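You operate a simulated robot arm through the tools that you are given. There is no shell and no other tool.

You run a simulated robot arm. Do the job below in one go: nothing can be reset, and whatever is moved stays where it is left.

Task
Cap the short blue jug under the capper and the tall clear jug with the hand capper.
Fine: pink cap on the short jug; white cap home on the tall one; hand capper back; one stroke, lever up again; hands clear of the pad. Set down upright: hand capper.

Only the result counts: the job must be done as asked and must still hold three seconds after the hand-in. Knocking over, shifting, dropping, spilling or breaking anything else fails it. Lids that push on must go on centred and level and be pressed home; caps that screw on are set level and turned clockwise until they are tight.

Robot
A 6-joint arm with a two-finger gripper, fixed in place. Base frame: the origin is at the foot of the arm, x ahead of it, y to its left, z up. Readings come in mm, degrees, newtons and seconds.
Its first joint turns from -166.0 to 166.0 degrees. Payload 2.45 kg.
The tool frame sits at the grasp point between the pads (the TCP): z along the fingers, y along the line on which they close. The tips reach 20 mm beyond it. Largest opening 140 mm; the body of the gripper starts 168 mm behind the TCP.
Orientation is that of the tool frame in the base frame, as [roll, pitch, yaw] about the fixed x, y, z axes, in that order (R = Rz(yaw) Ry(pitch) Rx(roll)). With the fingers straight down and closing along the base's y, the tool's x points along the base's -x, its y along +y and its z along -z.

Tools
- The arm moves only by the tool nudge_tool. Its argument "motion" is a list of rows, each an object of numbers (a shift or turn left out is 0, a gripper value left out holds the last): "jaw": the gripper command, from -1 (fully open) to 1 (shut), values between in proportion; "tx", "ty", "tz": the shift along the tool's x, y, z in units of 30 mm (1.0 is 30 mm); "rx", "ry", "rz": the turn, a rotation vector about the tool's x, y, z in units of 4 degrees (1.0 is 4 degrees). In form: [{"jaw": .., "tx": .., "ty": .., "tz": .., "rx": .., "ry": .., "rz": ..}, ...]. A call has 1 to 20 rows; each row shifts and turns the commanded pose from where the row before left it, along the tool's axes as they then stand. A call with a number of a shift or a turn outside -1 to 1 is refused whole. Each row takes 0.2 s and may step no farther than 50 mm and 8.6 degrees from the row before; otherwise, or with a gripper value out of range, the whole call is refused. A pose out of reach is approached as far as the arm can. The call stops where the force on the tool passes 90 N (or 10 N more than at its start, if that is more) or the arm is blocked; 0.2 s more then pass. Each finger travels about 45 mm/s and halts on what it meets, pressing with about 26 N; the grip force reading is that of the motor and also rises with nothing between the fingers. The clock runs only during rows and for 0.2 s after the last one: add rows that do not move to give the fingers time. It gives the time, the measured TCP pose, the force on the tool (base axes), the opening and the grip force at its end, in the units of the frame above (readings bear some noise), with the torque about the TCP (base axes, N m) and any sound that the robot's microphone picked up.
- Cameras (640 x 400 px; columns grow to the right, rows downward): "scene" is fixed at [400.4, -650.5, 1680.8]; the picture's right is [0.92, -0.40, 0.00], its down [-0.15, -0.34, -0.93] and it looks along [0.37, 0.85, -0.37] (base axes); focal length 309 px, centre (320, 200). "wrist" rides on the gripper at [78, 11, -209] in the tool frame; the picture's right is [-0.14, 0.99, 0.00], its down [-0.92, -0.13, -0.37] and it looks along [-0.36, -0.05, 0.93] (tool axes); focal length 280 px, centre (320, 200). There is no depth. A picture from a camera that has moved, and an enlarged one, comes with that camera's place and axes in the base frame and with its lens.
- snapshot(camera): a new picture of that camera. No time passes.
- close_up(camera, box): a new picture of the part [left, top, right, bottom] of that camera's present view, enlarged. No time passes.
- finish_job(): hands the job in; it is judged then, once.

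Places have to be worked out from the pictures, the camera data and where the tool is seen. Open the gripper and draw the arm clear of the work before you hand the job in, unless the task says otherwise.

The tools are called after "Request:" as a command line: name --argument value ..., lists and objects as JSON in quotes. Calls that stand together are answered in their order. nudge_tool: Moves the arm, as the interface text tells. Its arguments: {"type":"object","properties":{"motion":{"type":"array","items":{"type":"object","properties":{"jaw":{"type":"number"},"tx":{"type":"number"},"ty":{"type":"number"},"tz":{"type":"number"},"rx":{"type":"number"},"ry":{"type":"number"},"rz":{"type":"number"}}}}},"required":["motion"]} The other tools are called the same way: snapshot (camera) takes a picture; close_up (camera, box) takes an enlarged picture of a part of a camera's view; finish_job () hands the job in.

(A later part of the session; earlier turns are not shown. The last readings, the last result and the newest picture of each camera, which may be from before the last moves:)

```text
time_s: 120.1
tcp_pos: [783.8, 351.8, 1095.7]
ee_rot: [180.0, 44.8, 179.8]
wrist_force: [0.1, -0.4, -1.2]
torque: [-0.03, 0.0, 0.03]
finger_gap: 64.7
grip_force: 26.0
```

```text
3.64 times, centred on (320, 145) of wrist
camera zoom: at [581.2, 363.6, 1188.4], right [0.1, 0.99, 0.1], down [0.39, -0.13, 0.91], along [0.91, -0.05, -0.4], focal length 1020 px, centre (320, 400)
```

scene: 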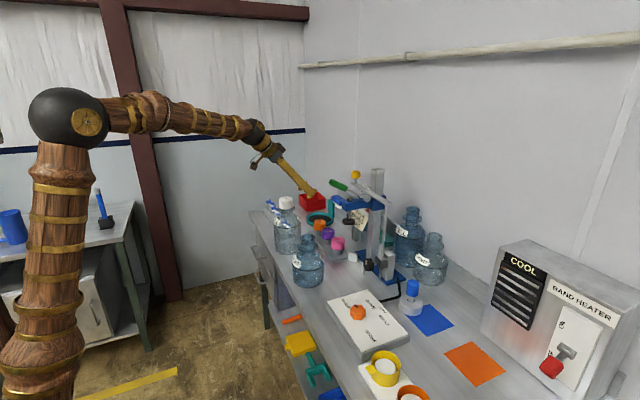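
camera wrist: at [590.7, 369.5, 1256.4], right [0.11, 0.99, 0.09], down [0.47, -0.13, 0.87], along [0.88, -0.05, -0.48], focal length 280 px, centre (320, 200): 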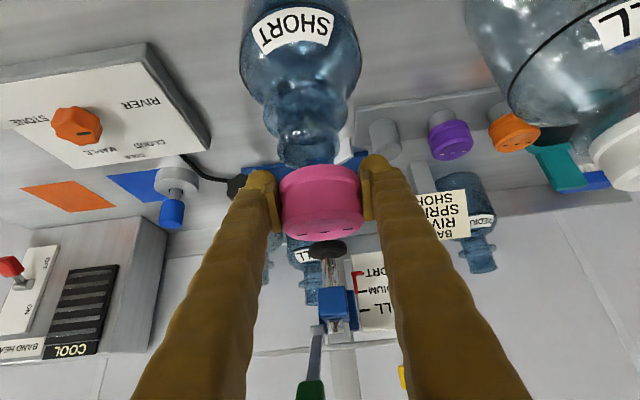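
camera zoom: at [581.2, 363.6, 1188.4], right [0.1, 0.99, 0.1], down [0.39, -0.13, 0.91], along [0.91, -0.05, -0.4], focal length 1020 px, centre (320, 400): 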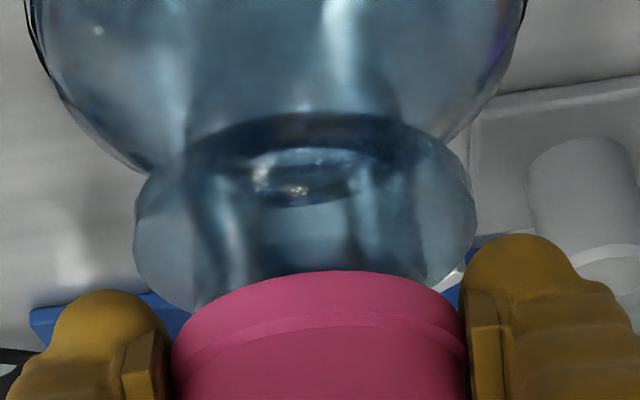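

Still free. Single 2 mm steps now.

Request:
nudge_tool --motion '[{"tx": 0.047, "tz": 0.0475}, {}]'

Request:
nudge_tool --motion '[{"tx": 0.047, "tz": 0.0475}, {}]'

Request:
nudge_tool --motion '[{"tx": 0.0235, "tz": 0.0237}, {}]'

Request:
close_up --camera "scene" --box '[295, 220, 330, 255]'

Request:
close_up --camera "wrist" --box '[265, 90, 375, 200]'

```text
time_s: 120.7
tcp_pos: [783.0, 351.2, 1094.4]
ee_rot: [179.9, 44.9, 179.9]
wrist_force: [-0.2, -0.8, -0.1]
torque: [0.0, 0.02, 0.0]
finger_gap: 64.5
grip_force: 25.9
```

```text
time_s: 121.3
tcp_pos: [783.7, 352.0, 1091.4]
ee_rot: [179.9, 44.8, 179.8]
wrist_force: [0.4, 0.5, 0.6]
torque: [0.03, 0.04, 0.0]
finger_gap: 64.3
grip_force: 25.8
```

```text
time_s: 121.9
tcp_pos: [784.3, 350.6, 1091.6]
ee_rot: [180.0, 44.8, 179.8]
wrist_force: [0.3, 0.0, -0.6]
torque: [0.01, 0.0, -0.02]
finger_gap: 64.4
grip_force: 26.6
```

```text
11.43 times, centred on (312, 238) of scene
camera zoom: at [400.4, -650.5, 1680.8], right [0.92, -0.4, 0.0], down [-0.15, -0.34, -0.93], along [0.37, 0.85, -0.37], focal length 3528 px, centre (406, -229)
```

zoom: 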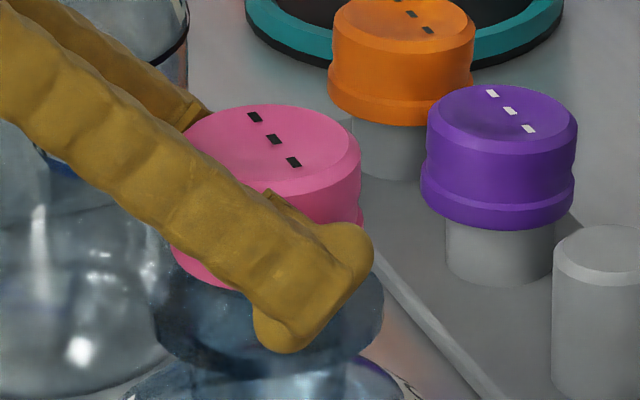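

```text
3.64 times, centred on (320, 145) of wrist
camera zoom: at [580.8, 363.3, 1183.7], right [0.1, 0.99, 0.1], down [0.39, -0.13, 0.91], along [0.91, -0.05, -0.4], focal length 1020 px, centre (320, 400)
```

zoom: 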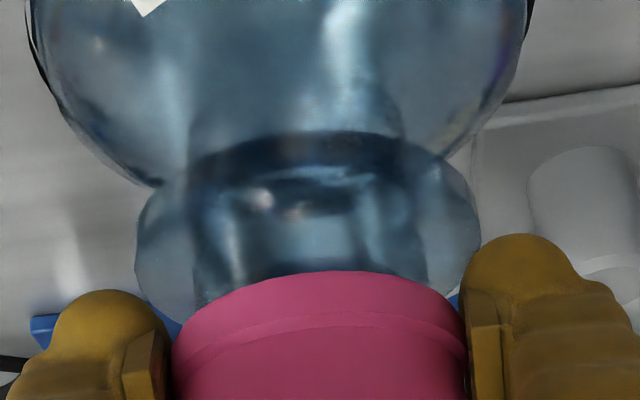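

No contact yet; keep stepping down with care.

Request:
nudge_tool --motion '[{"tx": 0.0353, "tz": 0.0356}, {}]'

Request:
nudge_tool --motion '[{"tx": 0.0353, "tz": 0.0356}, {}]'

Request:
nudge_tool --motion '[{"tx": 0.0353, "tz": 0.0356}, {}]'

Request:
close_up --camera "scene" --box '[295, 220, 330, 255]'

```text
time_s: 122.5
tcp_pos: [783.8, 350.5, 1089.8]
ee_rot: [179.9, 44.8, 179.9]
wrist_force: [-0.4, -0.4, -0.7]
torque: [0.02, -0.02, -0.01]
finger_gap: 64.5
grip_force: 26.5
```

```text
time_s: 123.1
tcp_pos: [783.8, 350.0, 1087.8]
ee_rot: [179.9, 44.8, 179.8]
wrist_force: [-0.9, -0.1, -1.0]
torque: [0.0, 0.01, -0.01]
finger_gap: 64.6
grip_force: 26.7
```

```text
time_s: 123.7
tcp_pos: [784.5, 351.9, 1087.1]
ee_rot: [180.0, 44.8, 179.9]
wrist_force: [0.2, 0.0, -0.7]
torque: [0.0, 0.02, 0.03]
finger_gap: 64.5
grip_force: 26.0
```

```text
11.43 times, centred on (312, 238) of scene
camera zoom: at [400.4, -650.5, 1680.8], right [0.92, -0.4, 0.0], down [-0.15, -0.34, -0.93], along [0.37, 0.85, -0.37], focal length 3528 px, centre (406, -229)
```

zoom: 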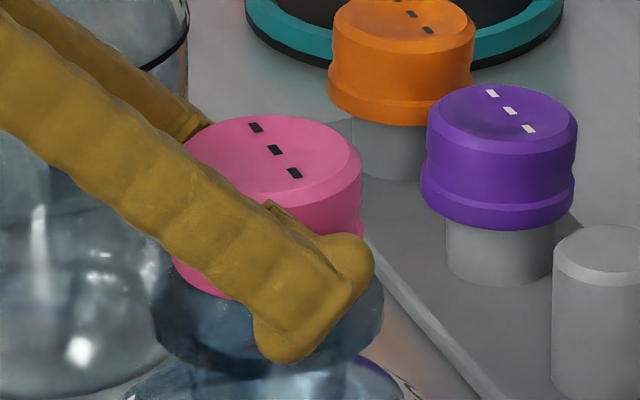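

Still no contact force. Three more 1 mm steps, then I'll judge.

Request:
nudge_tool --motion '[{"tx": 0.0235, "tz": 0.0237}, {}]'

Request:
nudge_tool --motion '[{"tx": 0.0235, "tz": 0.0237}, {}]'

Request:
nudge_tool --motion '[{"tx": 0.0235, "tz": 0.0237}, {}]'

Request:
close_up --camera "scene" --box '[295, 220, 330, 255]'

Request:
close_up --camera "wrist" --box '[265, 90, 375, 200]'

```text
time_s: 124.3
tcp_pos: [784.0, 351.3, 1085.9]
ee_rot: [179.9, 44.8, 179.8]
wrist_force: [-0.7, -1.2, 4.2]
torque: [0.0, 0.09, -0.03]
finger_gap: 64.6
grip_force: 25.6
```

```text
time_s: 124.9
tcp_pos: [784.1, 351.9, 1084.8]
ee_rot: [180.0, 44.8, 179.8]
wrist_force: [-0.2, 0.0, -0.6]
torque: [-0.02, 0.03, 0.0]
finger_gap: 64.3
grip_force: 26.0
```

```text
time_s: 125.5
tcp_pos: [783.6, 352.8, 1083.7]
ee_rot: [179.9, 44.9, 179.7]
wrist_force: [-0.2, 0.6, 0.0]
torque: [0.0, -0.02, 0.0]
finger_gap: 64.3
grip_force: 26.0
```

```text
11.43 times, centred on (312, 238) of scene
camera zoom: at [400.4, -650.5, 1680.8], right [0.92, -0.4, 0.0], down [-0.15, -0.34, -0.93], along [0.37, 0.85, -0.37], focal length 3528 px, centre (406, -229)
```

zoom: 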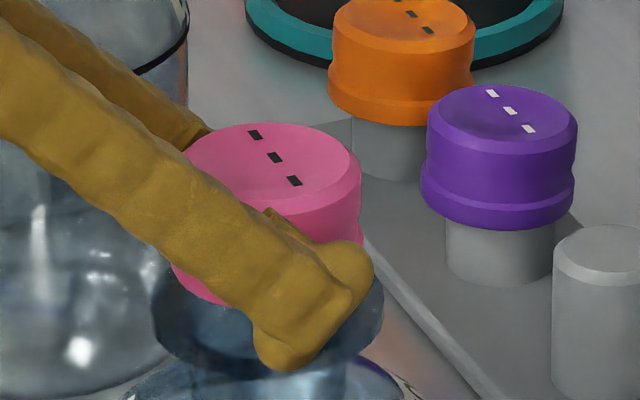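

```text
3.64 times, centred on (320, 145) of wrist
camera zoom: at [581.1, 363.9, 1176.4], right [0.1, 0.99, 0.1], down [0.39, -0.13, 0.91], along [0.91, -0.05, -0.4], focal length 1020 px, centre (320, 400)
```

zoom: 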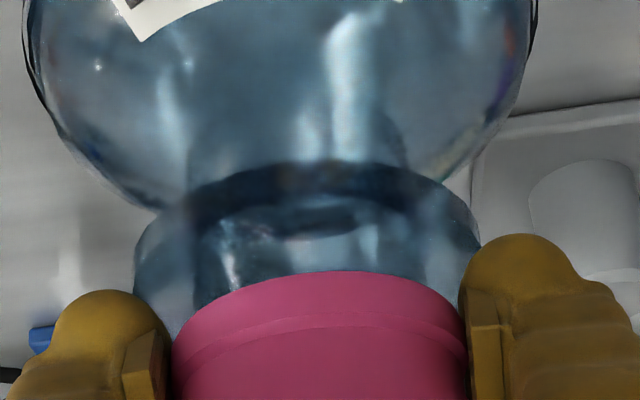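

The cap is well down over the neck with about 25 mm engaged, and the fingertips are just above the collar. I'll release gently so it settles.

Request:
nudge_tool --motion '[{"jaw": 0.05}, {"jaw": 0.0}, {"jaw": -0.1}, {}, {}]'

Request:
close_up --camera "scene" --box '[295, 220, 330, 255]'

Request:
close_up --camera "wrist" --box '[255, 90, 385, 230]'

```text
time_s: 126.7
tcp_pos: [782.5, 352.1, 1084.4]
ee_rot: [180.0, 44.8, 179.8]
wrist_force: [-0.2, 0.1, -0.8]
torque: [0.02, 0.0, 0.02]
finger_gap: 77.1
grip_force: 0.1
```

```text
11.43 times, centred on (312, 238) of scene
camera zoom: at [400.4, -650.5, 1680.8], right [0.92, -0.4, 0.0], down [-0.15, -0.34, -0.93], along [0.37, 0.85, -0.37], focal length 3528 px, centre (406, -229)
```

zoom: 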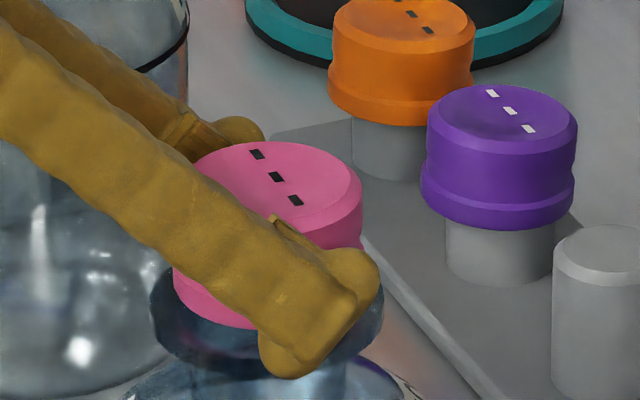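

```text
2.86 times, centred on (320, 160) of wrist
camera zoom: at [581.1, 363.9, 1176.4], right [0.1, 0.99, 0.1], down [0.39, -0.13, 0.91], along [0.91, -0.05, -0.4], focal length 801 px, centre (320, 314)
```

zoom: 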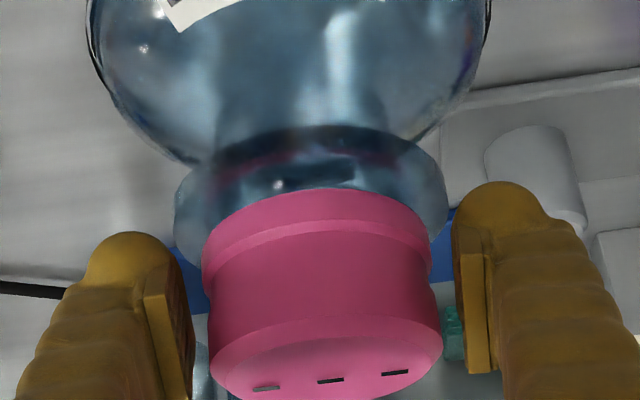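

The cap dropped about 7 mm and now rests on the neck. I'll back out along the tool axis and inspect.

Request:
nudge_tool --motion '[{"tz": -0.3}, {"tz": -0.5}, {"tz": -0.7}, {"tz": -0.8}, {"tz": -0.8}, {"tz": -0.8}, {"tz": -0.8}, {"tz": -0.8}, {}]'

Request:
close_up --camera "scene" --box '[290, 220, 340, 290]'

Request:
snapshot --camera "wrist"

Request:
close_up --camera "scene" --box '[295, 225, 325, 255]'

```text
time_s: 128.7
tcp_pos: [665.6, 351.8, 1201.6]
ee_rot: [179.8, 44.7, 179.9]
wrist_force: [0.1, 0.1, 0.6]
torque: [-0.01, -0.02, 0.0]
finger_gap: 77.1
grip_force: 0.1
```

```text
5.71 times, centred on (315, 255) of scene
camera zoom: at [400.4, -650.5, 1680.8], right [0.92, -0.4, 0.0], down [-0.15, -0.34, -0.93], along [0.37, 0.85, -0.37], focal length 1764 px, centre (349, -114)
```

zoom: 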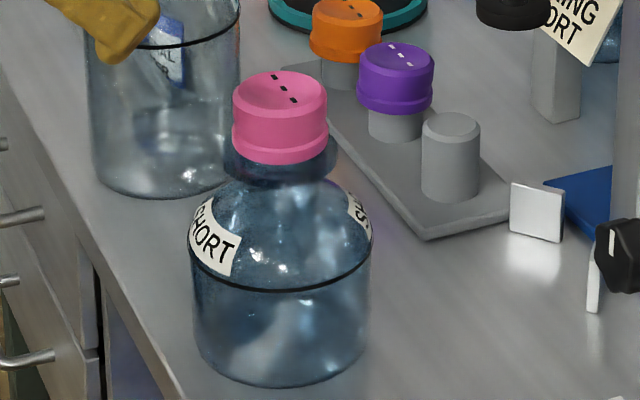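

```text
taken
camera wrist: at [463.9, 363.5, 1294.4], right [0.1, 0.99, 0.1], down [0.39, -0.13, 0.91], along [0.91, -0.05, -0.4], focal length 280 px, centre (320, 200)
```

wrist: 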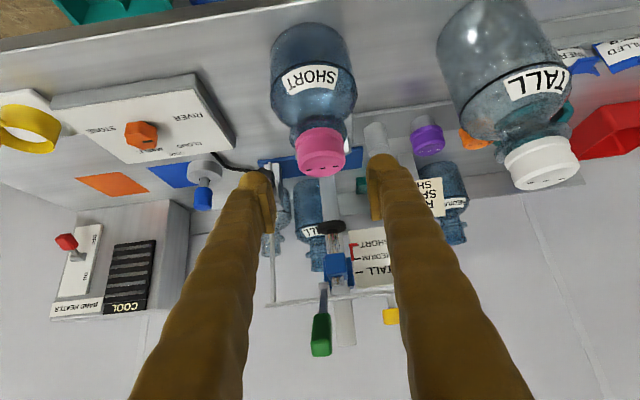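

```text
13.33 times, centred on (310, 240) of scene
camera zoom: at [400.4, -650.5, 1680.8], right [0.92, -0.4, 0.0], down [-0.15, -0.34, -0.93], along [0.37, 0.85, -0.37], focal length 4116 px, centre (453, -333)
```

zoom: 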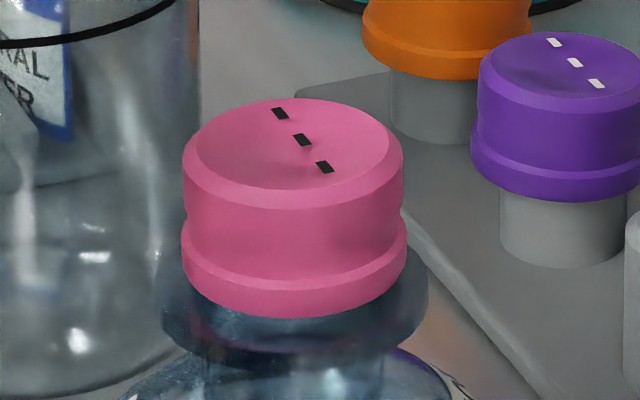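

The pink cap sits level and centred on the short jug. Now I'll measure the capper's plunger and V-guides precisely.

Request:
close_up --camera "wrist" --box '[250, 130, 410, 290]'

Request:
close_up --camera "scene" --box '[335, 190, 415, 300]'

Request:
close_up --camera "wrist" --box '[290, 200, 400, 360]'

```text
2.50 times, centred on (330, 210) of wrist
camera zoom: at [463.9, 363.5, 1294.4], right [0.1, 0.99, 0.1], down [0.39, -0.13, 0.91], along [0.91, -0.05, -0.4], focal length 701 px, centre (295, 175)
```

zoom: 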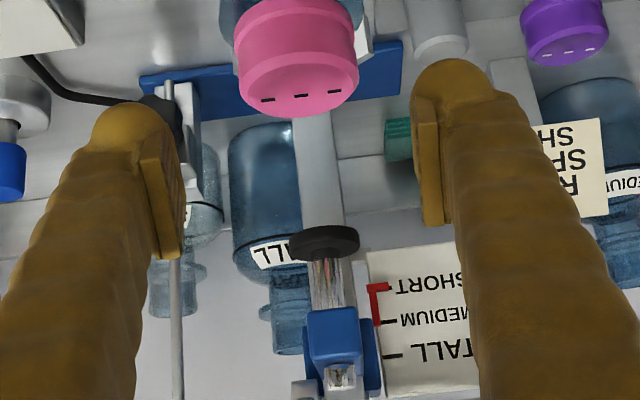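

```text
3.64 times, centred on (375, 245) of scene
camera zoom: at [400.4, -650.5, 1680.8], right [0.92, -0.4, 0.0], down [-0.15, -0.34, -0.93], along [0.37, 0.85, -0.37], focal length 1122 px, centre (120, 36)
```

zoom: 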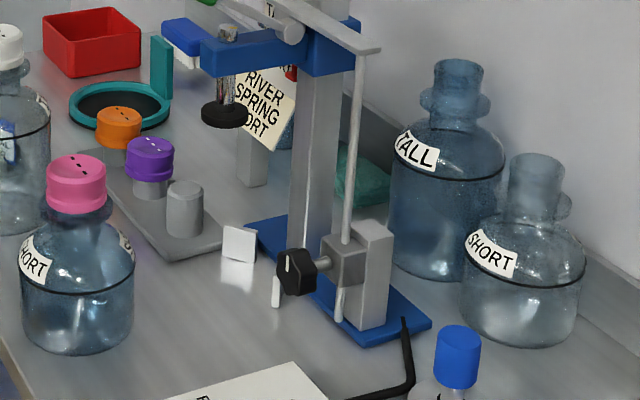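

```text
2.50 times, centred on (345, 280) of wrist
camera zoom: at [463.9, 363.5, 1294.4], right [0.1, 0.99, 0.1], down [0.39, -0.13, 0.91], along [0.91, -0.05, -0.4], focal length 701 px, centre (258, 0)
```

zoom: 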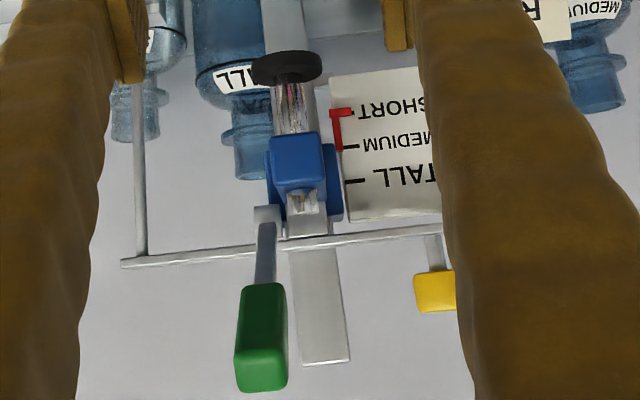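

The plunger axis is at about (965, 351.6) with its foot bottom near z 1125, clear of the cap top at about 1104. I'll push the jug in low on its body with both fingertips, so first I'll lower to z≈935 in front of it with the jaws at 70 mm.

Request:
nudge_tool --motion '[{"jaw": 0.0, "tx": 0.52, "tz": 0.525, "ty": -0.03}, {"tx": 0.52, "tz": 0.525}, {"tx": 0.52, "tz": 0.525}, {"tx": 0.52, "tz": 0.525}, {"tx": 0.52, "tz": 0.525}, {"tx": 0.52, "tz": 0.525}, {"tx": 0.52, "tz": 0.525}, {"tx": 0.52, "tz": 0.525}, {"tx": 0.52, "tz": 0.525}, {"tx": 0.52, "tz": 0.525}, {"tx": 0.52, "tz": 0.525}, {"tx": 0.52, "tz": 0.525}, {}]'

Request:
snapshot --camera "wrist"

Request:
close_up --camera "scene" --box '[250, 200, 410, 320]'

```text
time_s: 131.5
tcp_pos: [667.1, 351.4, 932.6]
ee_rot: [180.0, 44.9, 179.8]
wrist_force: [-0.3, -0.3, -0.2]
torque: [-0.01, -0.03, -0.01]
finger_gap: 70.1
grip_force: 0.1
```

```text
taken
camera wrist: at [464.5, 362.6, 1025.7], right [0.1, 0.99, 0.1], down [0.39, -0.13, 0.91], along [0.91, -0.05, -0.4], focal length 280 px, centre (320, 200)
```

wrist: 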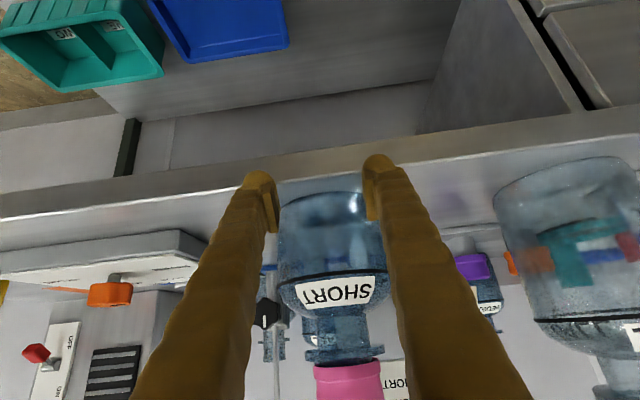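

```text
3.33 times, centred on (330, 260) of scene
camera zoom: at [400.4, -650.5, 1680.8], right [0.92, -0.4, 0.0], down [-0.15, -0.34, -0.93], along [0.37, 0.85, -0.37], focal length 1029 px, centre (287, 0)
```

zoom: 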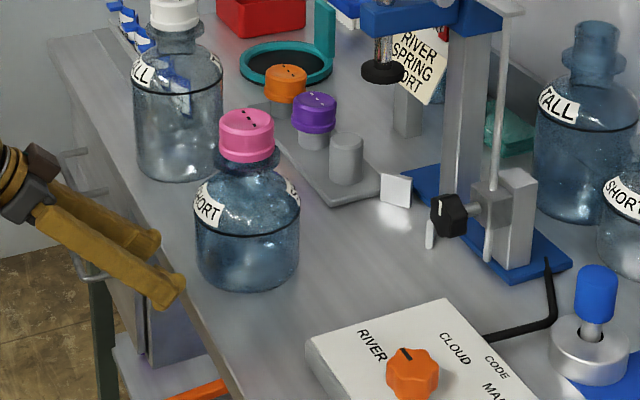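

The jug is centred in front of the fingers. Advancing horizontally to contact, then pushing in slowly.

Request:
nudge_tool --motion '[{"tx": -0.237, "tz": 0.235}, {"tx": -0.237, "tz": 0.235}, {"tx": -0.118, "tz": 0.117}, {"tx": -0.118, "tz": 0.117}, {"tx": -0.118, "tz": 0.117}, {"tx": -0.118, "tz": 0.117}, {"tx": -0.118, "tz": 0.117}]'

Request:
close_up --camera "scene" --box '[270, 210, 370, 300]'

Request:
snapshot --camera "wrist"

```text
time_s: 133.1
tcp_pos: [712.3, 351.0, 934.8]
ee_rot: [179.9, 44.8, 179.9]
wrist_force: [0.1, -0.5, 0.2]
torque: [0.0, 0.03, -0.02]
finger_gap: 69.9
grip_force: 0.1
```

```text
4.44 times, centred on (320, 255) of scene
camera zoom: at [400.4, -650.5, 1680.8], right [0.92, -0.4, 0.0], down [-0.15, -0.34, -0.93], along [0.37, 0.85, -0.37], focal length 1372 px, centre (320, -44)
```

zoom: 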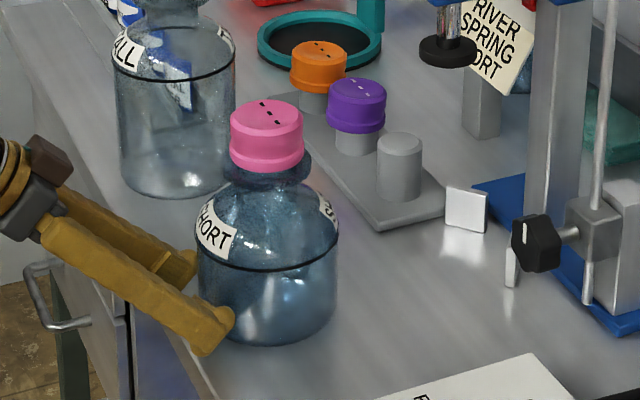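

```text
taken
camera wrist: at [509.8, 362.3, 1026.1], right [0.1, 0.99, 0.1], down [0.39, -0.13, 0.91], along [0.91, -0.05, -0.4], focal length 280 px, centre (320, 200)
```

wrist: 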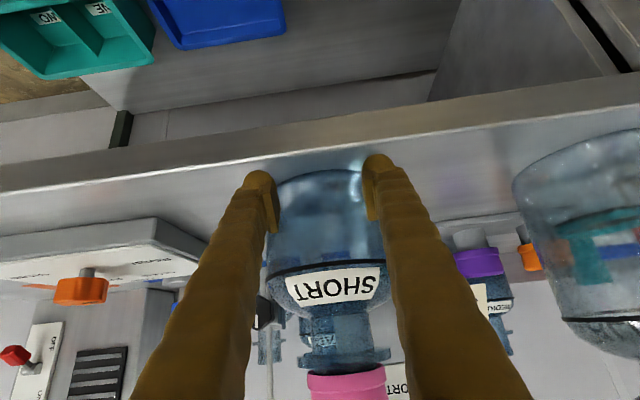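

Close to contact. I'll continue with slow 5 mm rows and watch the push force.

Request:
nudge_tool --motion '[{"tx": -0.118, "tz": 0.117}, {"tx": -0.118, "tz": 0.117}, {"tx": -0.118, "tz": 0.117}, {"tx": -0.118, "tz": 0.117}]'

Request:
close_up --camera "scene" --box '[270, 210, 370, 300]'

Request:
snapshot --camera "wrist"

```text
time_s: 134.1
tcp_pos: [733.7, 349.8, 936.0]
ee_rot: [-179.9, 44.8, 179.8]
wrist_force: [-0.1, 0.0, 0.8]
torque: [0.03, 0.0, -0.05]
finger_gap: 69.9
grip_force: 0.1
```

```text
4.44 times, centred on (320, 255) of scene
camera zoom: at [400.4, -650.5, 1680.8], right [0.92, -0.4, 0.0], down [-0.15, -0.34, -0.93], along [0.37, 0.85, -0.37], focal length 1372 px, centre (320, -44)
```

zoom: 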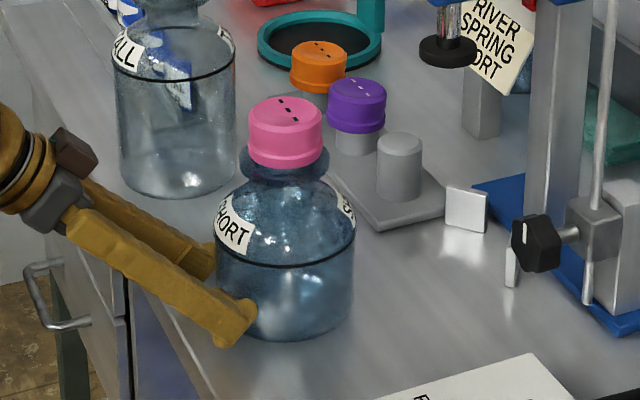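

```text
taken
camera wrist: at [531.1, 362.8, 1028.0], right [0.1, 0.99, 0.1], down [0.39, -0.13, 0.91], along [0.91, -0.05, -0.4], focal length 280 px, centre (320, 200)
```

wrist: 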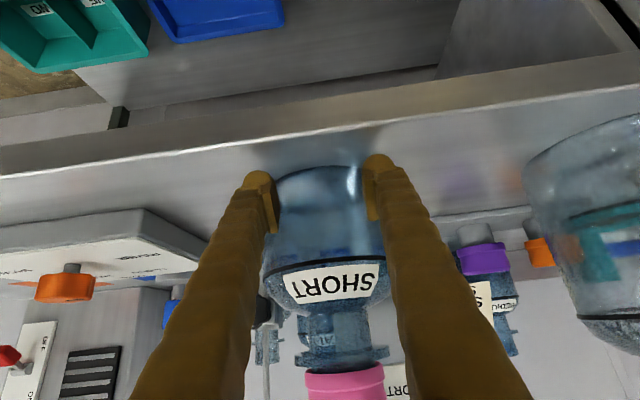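

The jug is sliding smoothly and upright, with its centre following the fingers. Pushing another 100 mm, then I'll re-measure.

Request:
nudge_tool --motion '[{"tx": -0.118, "tz": 0.117}, {"tx": -0.118, "tz": 0.117}, {"tx": -0.118, "tz": 0.117}, {"tx": -0.118, "tz": 0.117}, {"tx": -0.118, "tz": 0.117}, {"tx": -0.118, "tz": 0.117}, {"tx": -0.118, "tz": 0.117}, {"tx": -0.118, "tz": 0.117}, {"tx": -0.118, "tz": 0.117}, {"tx": -0.118, "tz": 0.117}, {"tx": -0.118, "tz": 0.117}, {"tx": -0.118, "tz": 0.117}, {"tx": -0.118, "tz": 0.117}, {"tx": -0.118, "tz": 0.117}, {"tx": -0.118, "tz": 0.117}, {"tx": -0.118, "tz": 0.117}, {"tx": -0.118, "tz": 0.117}, {"tx": -0.118, "tz": 0.117}, {"tx": -0.118, "tz": 0.117}, {"tx": -0.118, "tz": 0.117}]'

Request:
close_up --camera "scene" --box '[290, 190, 390, 290]'

Request:
snapshot --camera "wrist"

```text
time_s: 138.3
tcp_pos: [831.2, 349.8, 933.0]
ee_rot: [179.8, 44.8, 179.9]
wrist_force: [-1.3, -1.0, -0.9]
torque: [-0.01, 0.0, -0.04]
finger_gap: 70.2
grip_force: 0.1
```

```text
4.00 times, centred on (340, 240) of scene
camera zoom: at [400.4, -650.5, 1680.8], right [0.92, -0.4, 0.0], down [-0.15, -0.34, -0.93], along [0.37, 0.85, -0.37], focal length 1235 px, centre (240, 40)
```

zoom: 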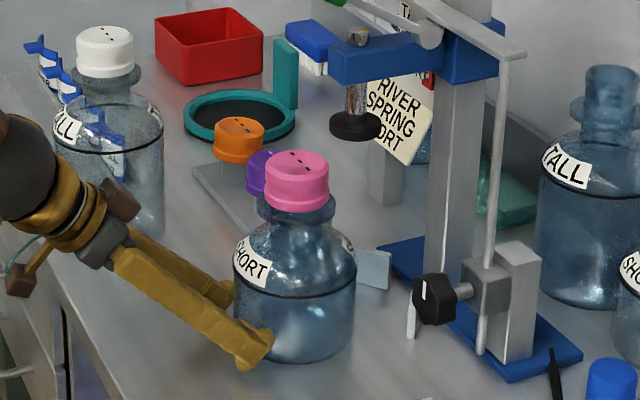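

```text
taken
camera wrist: at [628.9, 361.5, 1025.8], right [0.1, 0.99, 0.1], down [0.39, -0.13, 0.91], along [0.91, -0.05, -0.4], focal length 280 px, centre (320, 200)
```

wrist: 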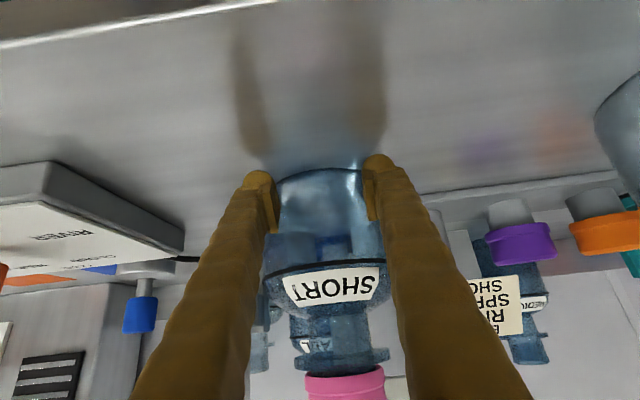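

The jug is at x≈899 (TCP + 68) and still upright. I'll push another 50 mm and then creep into the guides.

Request:
nudge_tool --motion '[{"tx": -0.118, "tz": 0.117}, {"tx": -0.118, "tz": 0.117}, {"tx": -0.118, "tz": 0.117}, {"tx": -0.118, "tz": 0.117}, {"tx": -0.118, "tz": 0.117}, {"tx": -0.118, "tz": 0.117}, {"tx": -0.118, "tz": 0.117}, {"tx": -0.118, "tz": 0.117}, {"tx": -0.118, "tz": 0.117}, {"tx": -0.118, "tz": 0.117}]'

Request:
close_up --camera "scene" --box '[310, 190, 400, 280]'

Request:
snapshot --camera "wrist"

```text
time_s: 140.5
tcp_pos: [881.3, 350.4, 934.3]
ee_rot: [179.9, 44.8, 179.8]
wrist_force: [0.6, 0.6, 0.6]
torque: [0.0, -0.05, 0.03]
finger_gap: 70.3
grip_force: 0.3
```

```text
4.44 times, centred on (355, 235) of scene
camera zoom: at [400.4, -650.5, 1680.8], right [0.92, -0.4, 0.0], down [-0.15, -0.34, -0.93], along [0.37, 0.85, -0.37], focal length 1372 px, centre (164, 44)
```

zoom: 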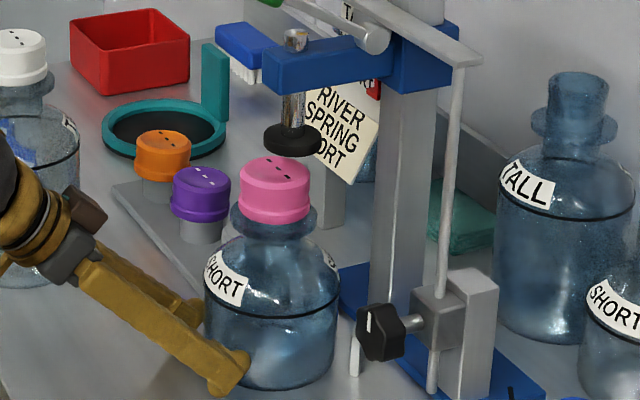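

```text
taken
camera wrist: at [678.7, 363.0, 1026.5], right [0.1, 0.99, 0.1], down [0.39, -0.13, 0.91], along [0.91, -0.05, -0.4], focal length 280 px, centre (320, 200)
```

wrist: 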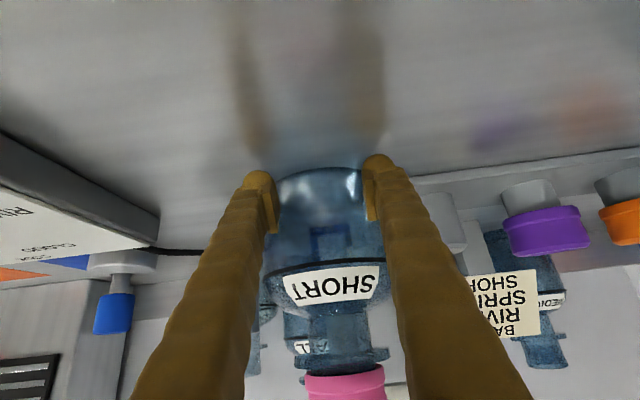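

About 17 mm remain to the plunger axis. Creeping in with small steps and reading force for guide contact.

Request:
nudge_tool --motion '[{"tx": -0.095, "tz": 0.094}, {"tx": -0.095, "tz": 0.094}, {"tx": -0.095, "tz": 0.094}]'

Request:
nudge_tool --motion '[{"tx": -0.047, "tz": 0.047}]'

Request:
nudge_tool --motion '[{"tx": -0.047, "tz": 0.047}]'

Request:
close_up --camera "scene" --box '[325, 205, 395, 285]'

```text
time_s: 141.3
tcp_pos: [893.4, 350.5, 934.0]
ee_rot: [180.0, 44.8, 180.0]
wrist_force: [-0.4, -0.8, -0.8]
torque: [-0.01, -0.02, -0.01]
finger_gap: 70.3
grip_force: 0.4
```

```text
time_s: 141.7
tcp_pos: [896.5, 350.2, 934.2]
ee_rot: [180.0, 44.8, 179.8]
wrist_force: [-0.7, 0.6, -1.0]
torque: [0.03, 0.0, 0.02]
finger_gap: 70.3
grip_force: 0.9
```

```text
time_s: 142.1
tcp_pos: [897.7, 349.9, 935.0]
ee_rot: [180.0, 44.8, 179.8]
wrist_force: [-1.3, 0.7, 0.7]
torque: [-0.03, 0.02, 0.0]
finger_gap: 70.4
grip_force: 0.4
```

```text
5.00 times, centred on (360, 245) of scene
camera zoom: at [400.4, -650.5, 1680.8], right [0.92, -0.4, 0.0], down [-0.15, -0.34, -0.93], along [0.37, 0.85, -0.37], focal length 1543 px, centre (120, -25)
```

zoom: 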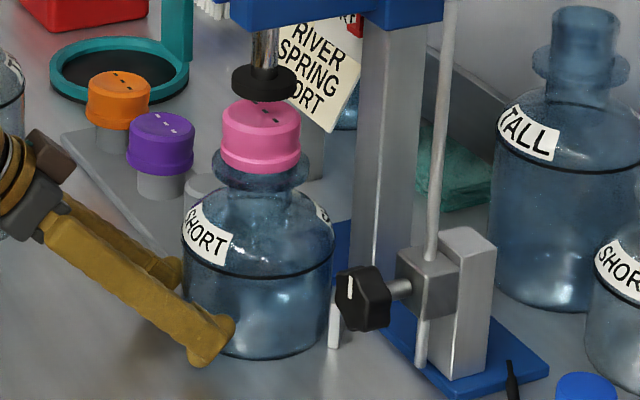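

The cap is about 2 mm short of the plunger axis. One or two more 1 mm steps to seat against the guides.

Request:
nudge_tool --motion '[{"tx": -0.0237, "tz": 0.0235}]'

Request:
nudge_tool --motion '[{"tx": -0.0237, "tz": 0.0235}]'

Request:
close_up --camera "scene" --box '[335, 210, 375, 250]'

Request:
snapshot --camera "wrist"

```text
time_s: 142.5
tcp_pos: [898.1, 349.9, 933.9]
ee_rot: [179.8, 44.7, 179.8]
wrist_force: [-0.4, -0.3, -0.3]
torque: [0.01, 0.01, -0.05]
finger_gap: 70.3
grip_force: 0.1
```

```text
time_s: 142.9
tcp_pos: [899.5, 351.1, 934.1]
ee_rot: [180.0, 44.8, 179.9]
wrist_force: [-0.4, 0.6, 0.0]
torque: [0.02, -0.02, -0.01]
finger_gap: 70.4
grip_force: 0.3
```

```text
10.00 times, centred on (355, 230) of scene
camera zoom: at [400.4, -650.5, 1680.8], right [0.92, -0.4, 0.0], down [-0.15, -0.34, -0.93], along [0.37, 0.85, -0.37], focal length 3087 px, centre (-30, -100)
```

zoom: 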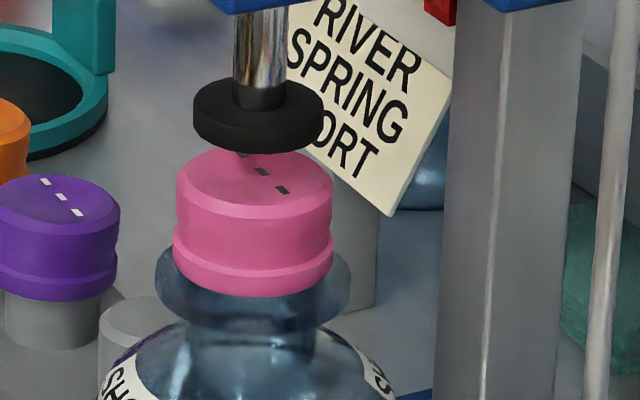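

```text
taken
camera wrist: at [696.2, 362.9, 1026.2], right [0.1, 0.99, 0.1], down [0.39, -0.13, 0.91], along [0.91, -0.05, -0.4], focal length 280 px, centre (320, 200)
```

wrist: 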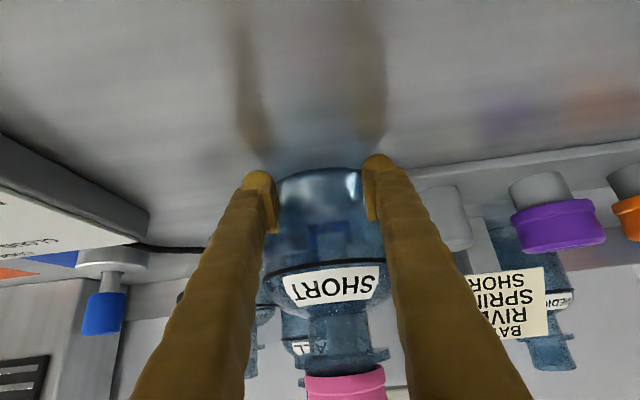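

In the scene view the cap and plunger axes coincide within half a millimetre. I'll back straight away from the jug, rise, and verify the y alignment with the wrist camera.

Request:
nudge_tool --motion '[{"tx": 0.15, "tz": -0.149}, {"tx": 0.284, "tz": -0.2816}, {"tx": 0.284, "tz": -0.2816}, {"tx": 0.4, "tz": -0.3966}, {"tx": 0.4, "tz": -0.3966}, {"tx": 0.4, "tz": -0.3966}, {"tx": 0.4, "tz": -0.3966}, {"tx": 0.4, "tz": -0.3966}, {"tx": 0.4, "tz": -0.3966}, {"tx": -0.54, "tz": -0.5445}, {"tx": -0.54, "tz": -0.5445}, {"tx": -0.54, "tz": -0.5445}, {"tx": -0.54, "tz": -0.5445}, {"tx": -0.54, "tz": -0.5445}, {"tx": -0.54, "tz": -0.5445}, {"tx": -0.54, "tz": -0.5445}, {"tx": -0.54, "tz": -0.5445}, {"tx": -0.54, "tz": -0.5445}, {"tx": -0.54, "tz": -0.5445}]'

Request:
snapshot --camera "wrist"

Request:
close_up --camera "wrist" --box '[260, 100, 400, 260]'

Request:
close_up --camera "scene" --box '[310, 170, 410, 290]'

```text
time_s: 146.9
tcp_pos: [766.2, 351.0, 1164.9]
ee_rot: [179.8, 44.8, 179.8]
wrist_force: [0.6, 0.4, 0.3]
torque: [-0.02, 0.0, -0.01]
finger_gap: 69.9
grip_force: 0.0
```

```text
taken
camera wrist: at [563.4, 363.2, 1256.4], right [0.1, 0.99, 0.1], down [0.39, -0.13, 0.91], along [0.91, -0.05, -0.4], focal length 280 px, centre (320, 200)
```

wrist: 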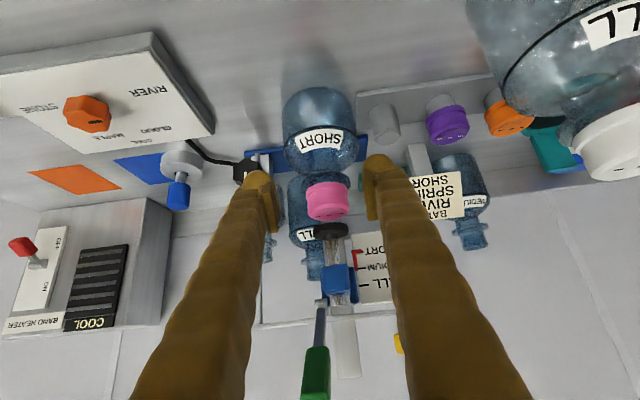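

```text
2.50 times, centred on (330, 180) of wrist
camera zoom: at [563.4, 363.2, 1256.4], right [0.1, 0.99, 0.1], down [0.39, -0.13, 0.91], along [0.91, -0.05, -0.4], focal length 701 px, centre (295, 250)
```

zoom: 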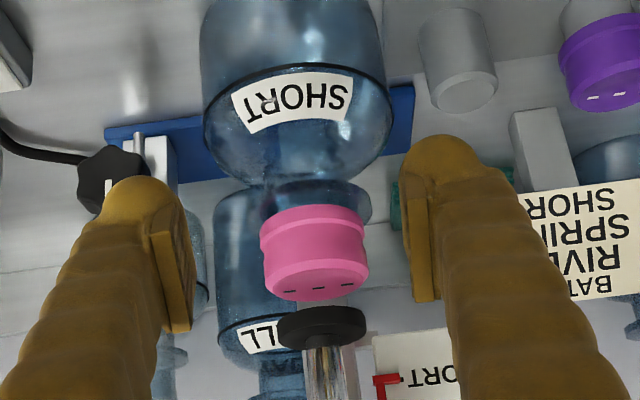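

```text
3.33 times, centred on (360, 230) of scene
camera zoom: at [400.4, -650.5, 1680.8], right [0.92, -0.4, 0.0], down [-0.15, -0.34, -0.93], along [0.37, 0.85, -0.37], focal length 1029 px, centre (187, 100)
```

zoom: 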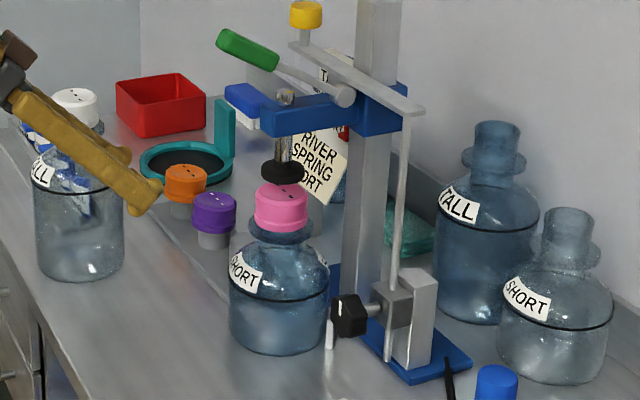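

Wrist view confirms y alignment within 1 mm. The lever is at y≈321 with pivot about (1030, 1230), the handle spans r 109–188 mm and stands 29° up. I'll rise clear, turn the tool vertical with fingers closed, and hover above the handle.

Request:
nudge_tool --motion '[{"tx": -0.52, "tz": -0.524}, {"tx": -0.52, "tz": -0.524}, {"tx": -0.52, "tz": -0.524}, {"tx": -0.52, "tz": -0.524}, {"tx": -0.52, "tz": -0.524}, {"tx": -0.52, "tz": -0.524}, {"tx": -0.52, "tz": -0.524}, {"tx": -0.52, "tz": -0.524}, {"tx": -0.52, "tz": -0.524}, {"tx": -0.52, "tz": -0.524}, {"jaw": 1}]'

Request:
nudge_tool --motion '[{"ry": 1}, {"ry": 1}, {"ry": 1}, {"ry": 1}, {"ry": 1}, {"ry": 1}, {"ry": 1}, {"ry": 1}, {"ry": 1}, {"ry": 1}, {"ry": 1}, {"ry": 0.2}, {}]'

Request:
snapshot --camera "wrist"

Request:
snapshot --camera "scene"

```text
time_s: 149.3
tcp_pos: [765.3, 348.7, 1384.7]
ee_rot: [179.9, 44.8, 179.8]
wrist_force: [0.3, -0.4, -1.1]
torque: [0.05, -0.01, -0.02]
finger_gap: 35.6
grip_force: 0.0
```

```text
time_s: 152.1
tcp_pos: [767.5, 350.5, 1385.6]
ee_rot: [179.8, -0.1, 179.8]
wrist_force: [0.5, -0.7, 0.6]
torque: [0.01, -0.01, 0.01]
finger_gap: 0.1
grip_force: 26.3
```

```text
taken
camera wrist: at [689.5, 361.7, 1593.3], right [0.14, 0.99, 0.0], down [0.92, -0.13, 0.37], along [0.37, -0.05, -0.93], focal length 280 px, centre (320, 200)
```

wrist: 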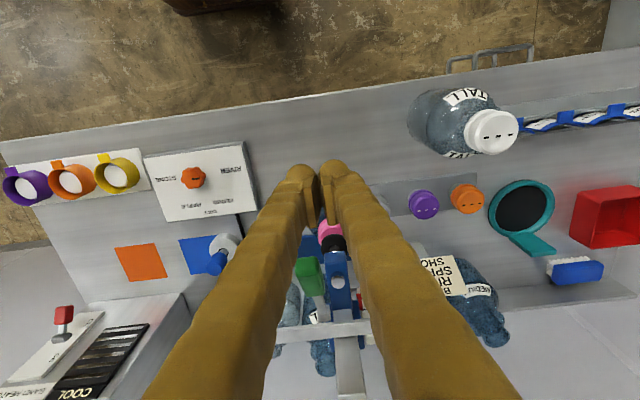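

```text
taken
```

scene: 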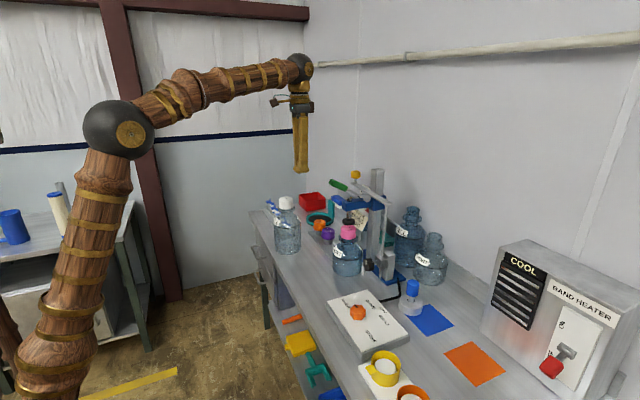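

From above, the handle is confirmed at y≈319. Moving over it at tip z≈1365.

Request:
nudge_tool --motion '[{"tx": -0.554, "ty": -0.129}, {"tx": -0.554, "ty": -0.129}, {"tx": -0.554, "ty": -0.129}, {"tx": -0.554, "ty": -0.129}, {"tx": -0.554, "ty": -0.129}, {"tx": -0.554, "ty": -0.129}, {"tx": -0.554, "ty": -0.129}, {"tx": -0.554, "ty": -0.129}, {}]'

Request:
close_up --camera "scene" --box '[300, 110, 420, 240]'

Request:
snapshot --camera "wrist"

```text
time_s: 154.1
tcp_pos: [897.7, 317.8, 1386.5]
ee_rot: [180.0, -0.1, 179.9]
wrist_force: [0.2, 0.2, -0.6]
torque: [0.01, 0.0, 0.03]
finger_gap: 0.2
grip_force: 26.0
```

```text
3.08 times, centred on (360, 175) of scene
camera zoom: at [400.4, -650.5, 1680.8], right [0.92, -0.4, 0.0], down [-0.15, -0.34, -0.93], along [0.37, 0.85, -0.37], focal length 950 px, centre (197, 277)
```

zoom: 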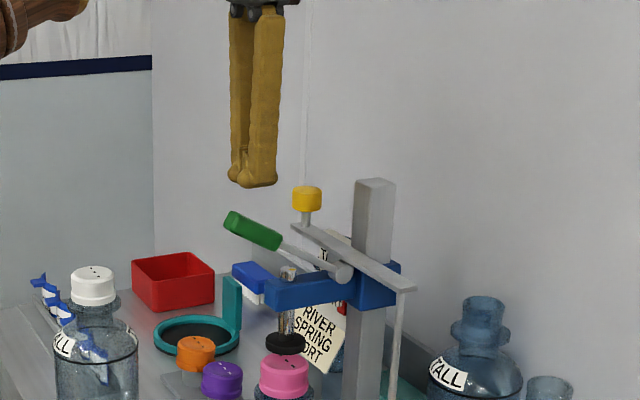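

```text
taken
camera wrist: at [820.8, 329.4, 1595.0], right [0.14, 0.99, 0.0], down [0.92, -0.13, 0.37], along [0.37, -0.05, -0.93], focal length 280 px, centre (320, 200)
```

wrist: 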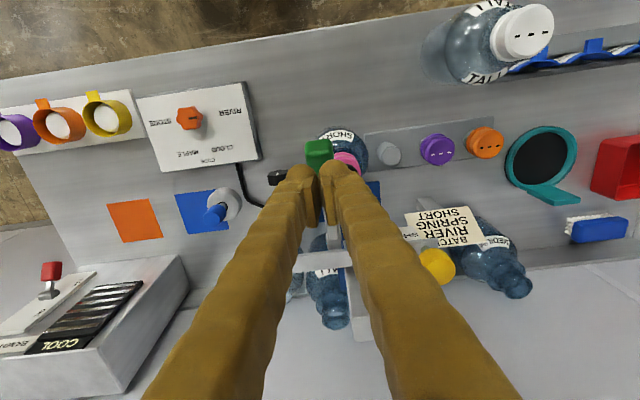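

The tips are above the middle of the green handle. Lowering to just above it, then pressing with force checks.

Request:
nudge_tool --motion '[{"tz": 0.35}, {"tz": 0.35}, {"tz": 0.35}, {"tz": 0.25}, {}]'

Request:
close_up --camera "scene" --box '[320, 150, 390, 240]'

Request:
nudge_tool --motion '[{"tz": 0.1}, {"tz": 0.1}]'

Request:
close_up --camera "scene" --box '[320, 150, 390, 240]'

```text
time_s: 155.3
tcp_pos: [898.7, 317.1, 1345.8]
ee_rot: [180.0, 0.1, 180.0]
wrist_force: [0.4, -0.9, -1.0]
torque: [-0.03, 0.03, 0.01]
finger_gap: 0.0
grip_force: 26.0
```

```text
4.44 times, centred on (355, 195) of scene
camera zoom: at [400.4, -650.5, 1680.8], right [0.92, -0.4, 0.0], down [-0.15, -0.34, -0.93], along [0.37, 0.85, -0.37], focal length 1372 px, centre (164, 222)
```

zoom: 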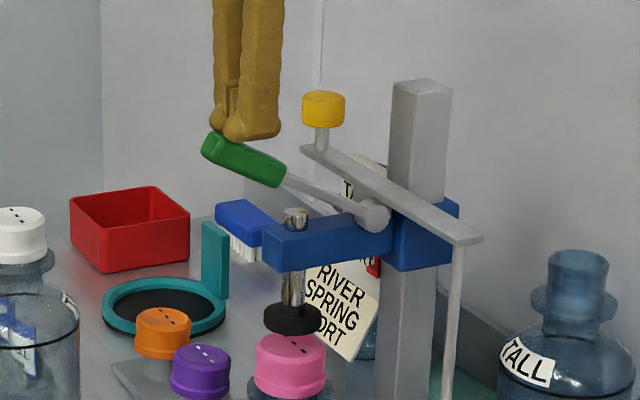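

```text
time_s: 155.9
tcp_pos: [899.8, 319.9, 1340.1]
ee_rot: [179.9, 0.0, 179.9]
wrist_force: [0.8, -0.5, 0.0]
torque: [-0.03, -0.04, -0.02]
finger_gap: 0.1
grip_force: 26.0
```

```text
4.44 times, centred on (355, 195) of scene
camera zoom: at [400.4, -650.5, 1680.8], right [0.92, -0.4, 0.0], down [-0.15, -0.34, -0.93], along [0.37, 0.85, -0.37], focal length 1372 px, centre (164, 222)
```

zoom: 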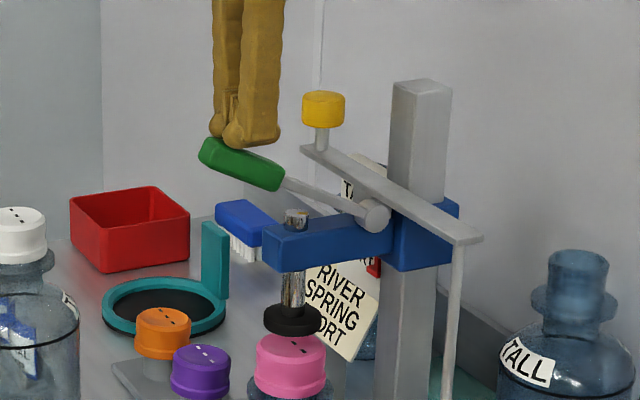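

The lever moves down easily under the tips. I'll keep pressing in one continuous stroke, following its arc slightly toward −x.

Request:
nudge_tool --motion '[{"tz": 0.2, "tx": 0.03}, {"tz": 0.2, "tx": 0.03}, {"tz": 0.2, "tx": 0.03}, {"tz": 0.2, "tx": 0.03}, {"tz": 0.2, "tx": 0.03}, {"tz": 0.2, "tx": 0.03}]'

Request:
close_up --camera "scene" --box '[320, 150, 390, 240]'

```text
time_s: 157.3
tcp_pos: [892.8, 317.2, 1304.2]
ee_rot: [179.8, -0.1, 179.9]
wrist_force: [0.2, 0.0, 1.4]
torque: [0.0, 0.03, -0.03]
finger_gap: 0.0
grip_force: 26.2
```

```text
4.44 times, centred on (355, 195) of scene
camera zoom: at [400.4, -650.5, 1680.8], right [0.92, -0.4, 0.0], down [-0.15, -0.34, -0.93], along [0.37, 0.85, -0.37], focal length 1372 px, centre (164, 222)
```

zoom: 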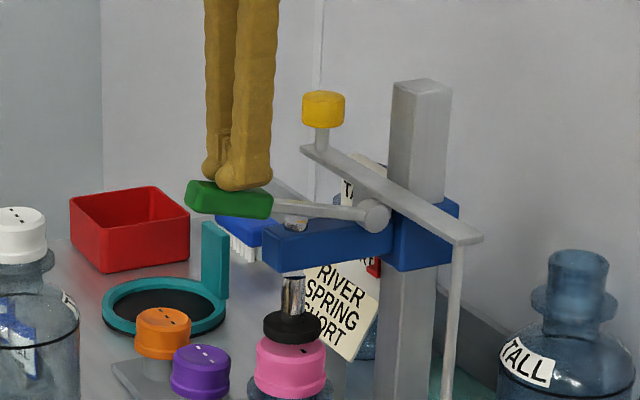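

The plunger is coming down almost onto the cap. Continuing with smaller rows to feel the cap.

Request:
nudge_tool --motion '[{"tz": 0.15, "tx": 0.02}, {"tz": 0.15, "tx": 0.02}, {"tz": 0.15, "tx": 0.02}, {"tz": 0.15, "tx": 0.02}]'

Request:
close_up --camera "scene" --box '[320, 150, 390, 240]'

```text
time_s: 158.3
tcp_pos: [892.3, 318.9, 1286.2]
ee_rot: [179.9, 0.0, 179.9]
wrist_force: [-0.1, 0.5, -0.2]
torque: [0.02, 0.0, -0.04]
finger_gap: 0.0
grip_force: 26.1
```

```text
4.44 times, centred on (355, 195) of scene
camera zoom: at [400.4, -650.5, 1680.8], right [0.92, -0.4, 0.0], down [-0.15, -0.34, -0.93], along [0.37, 0.85, -0.37], focal length 1372 px, centre (164, 222)
```

zoom: 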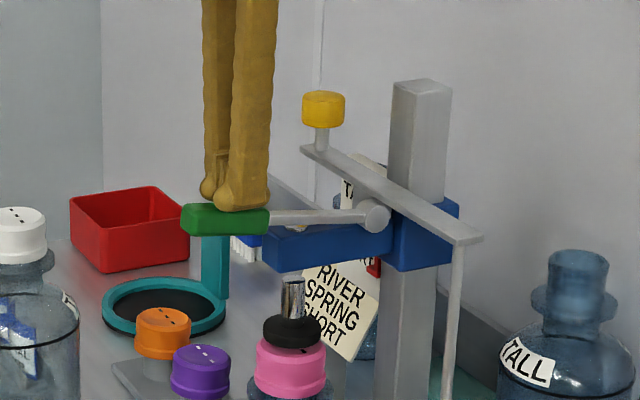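

Plunger disc is about to touch the cap. Pressing on in 3 mm rows with force readout.

Request:
nudge_tool --motion '[{"tz": 0.1}, {"tz": 0.1}, {"tz": 0.1}]'

Request:
nudge_tool --motion '[{"tz": 0.1}, {"tz": 0.1}]'

Request:
close_up --camera "scene" --box '[320, 150, 390, 240]'

```text
time_s: 159.1
tcp_pos: [893.0, 318.0, 1276.8]
ee_rot: [179.8, 0.1, 179.9]
wrist_force: [-0.3, -0.7, -0.1]
torque: [0.01, 0.0, -0.02]
finger_gap: 0.0
grip_force: 29.2
```

```text
time_s: 159.7
tcp_pos: [892.3, 317.2, 1271.1]
ee_rot: [179.9, 0.1, 179.9]
wrist_force: [-0.2, -0.8, 0.3]
torque: [0.0, -0.01, 0.03]
finger_gap: 6.0
grip_force: 29.7
```

```text
4.44 times, centred on (355, 195) of scene
camera zoom: at [400.4, -650.5, 1680.8], right [0.92, -0.4, 0.0], down [-0.15, -0.34, -0.93], along [0.37, 0.85, -0.37], focal length 1372 px, centre (164, 222)
```

zoom: 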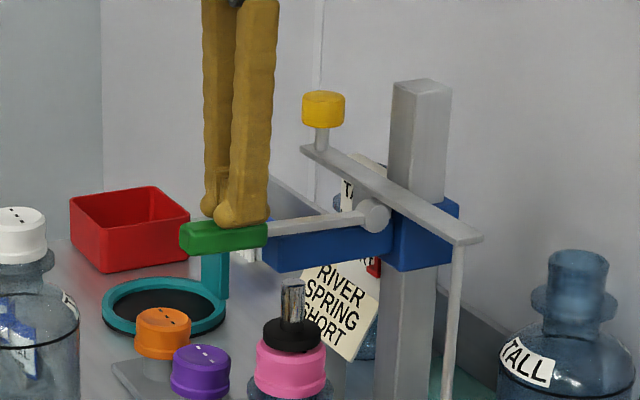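

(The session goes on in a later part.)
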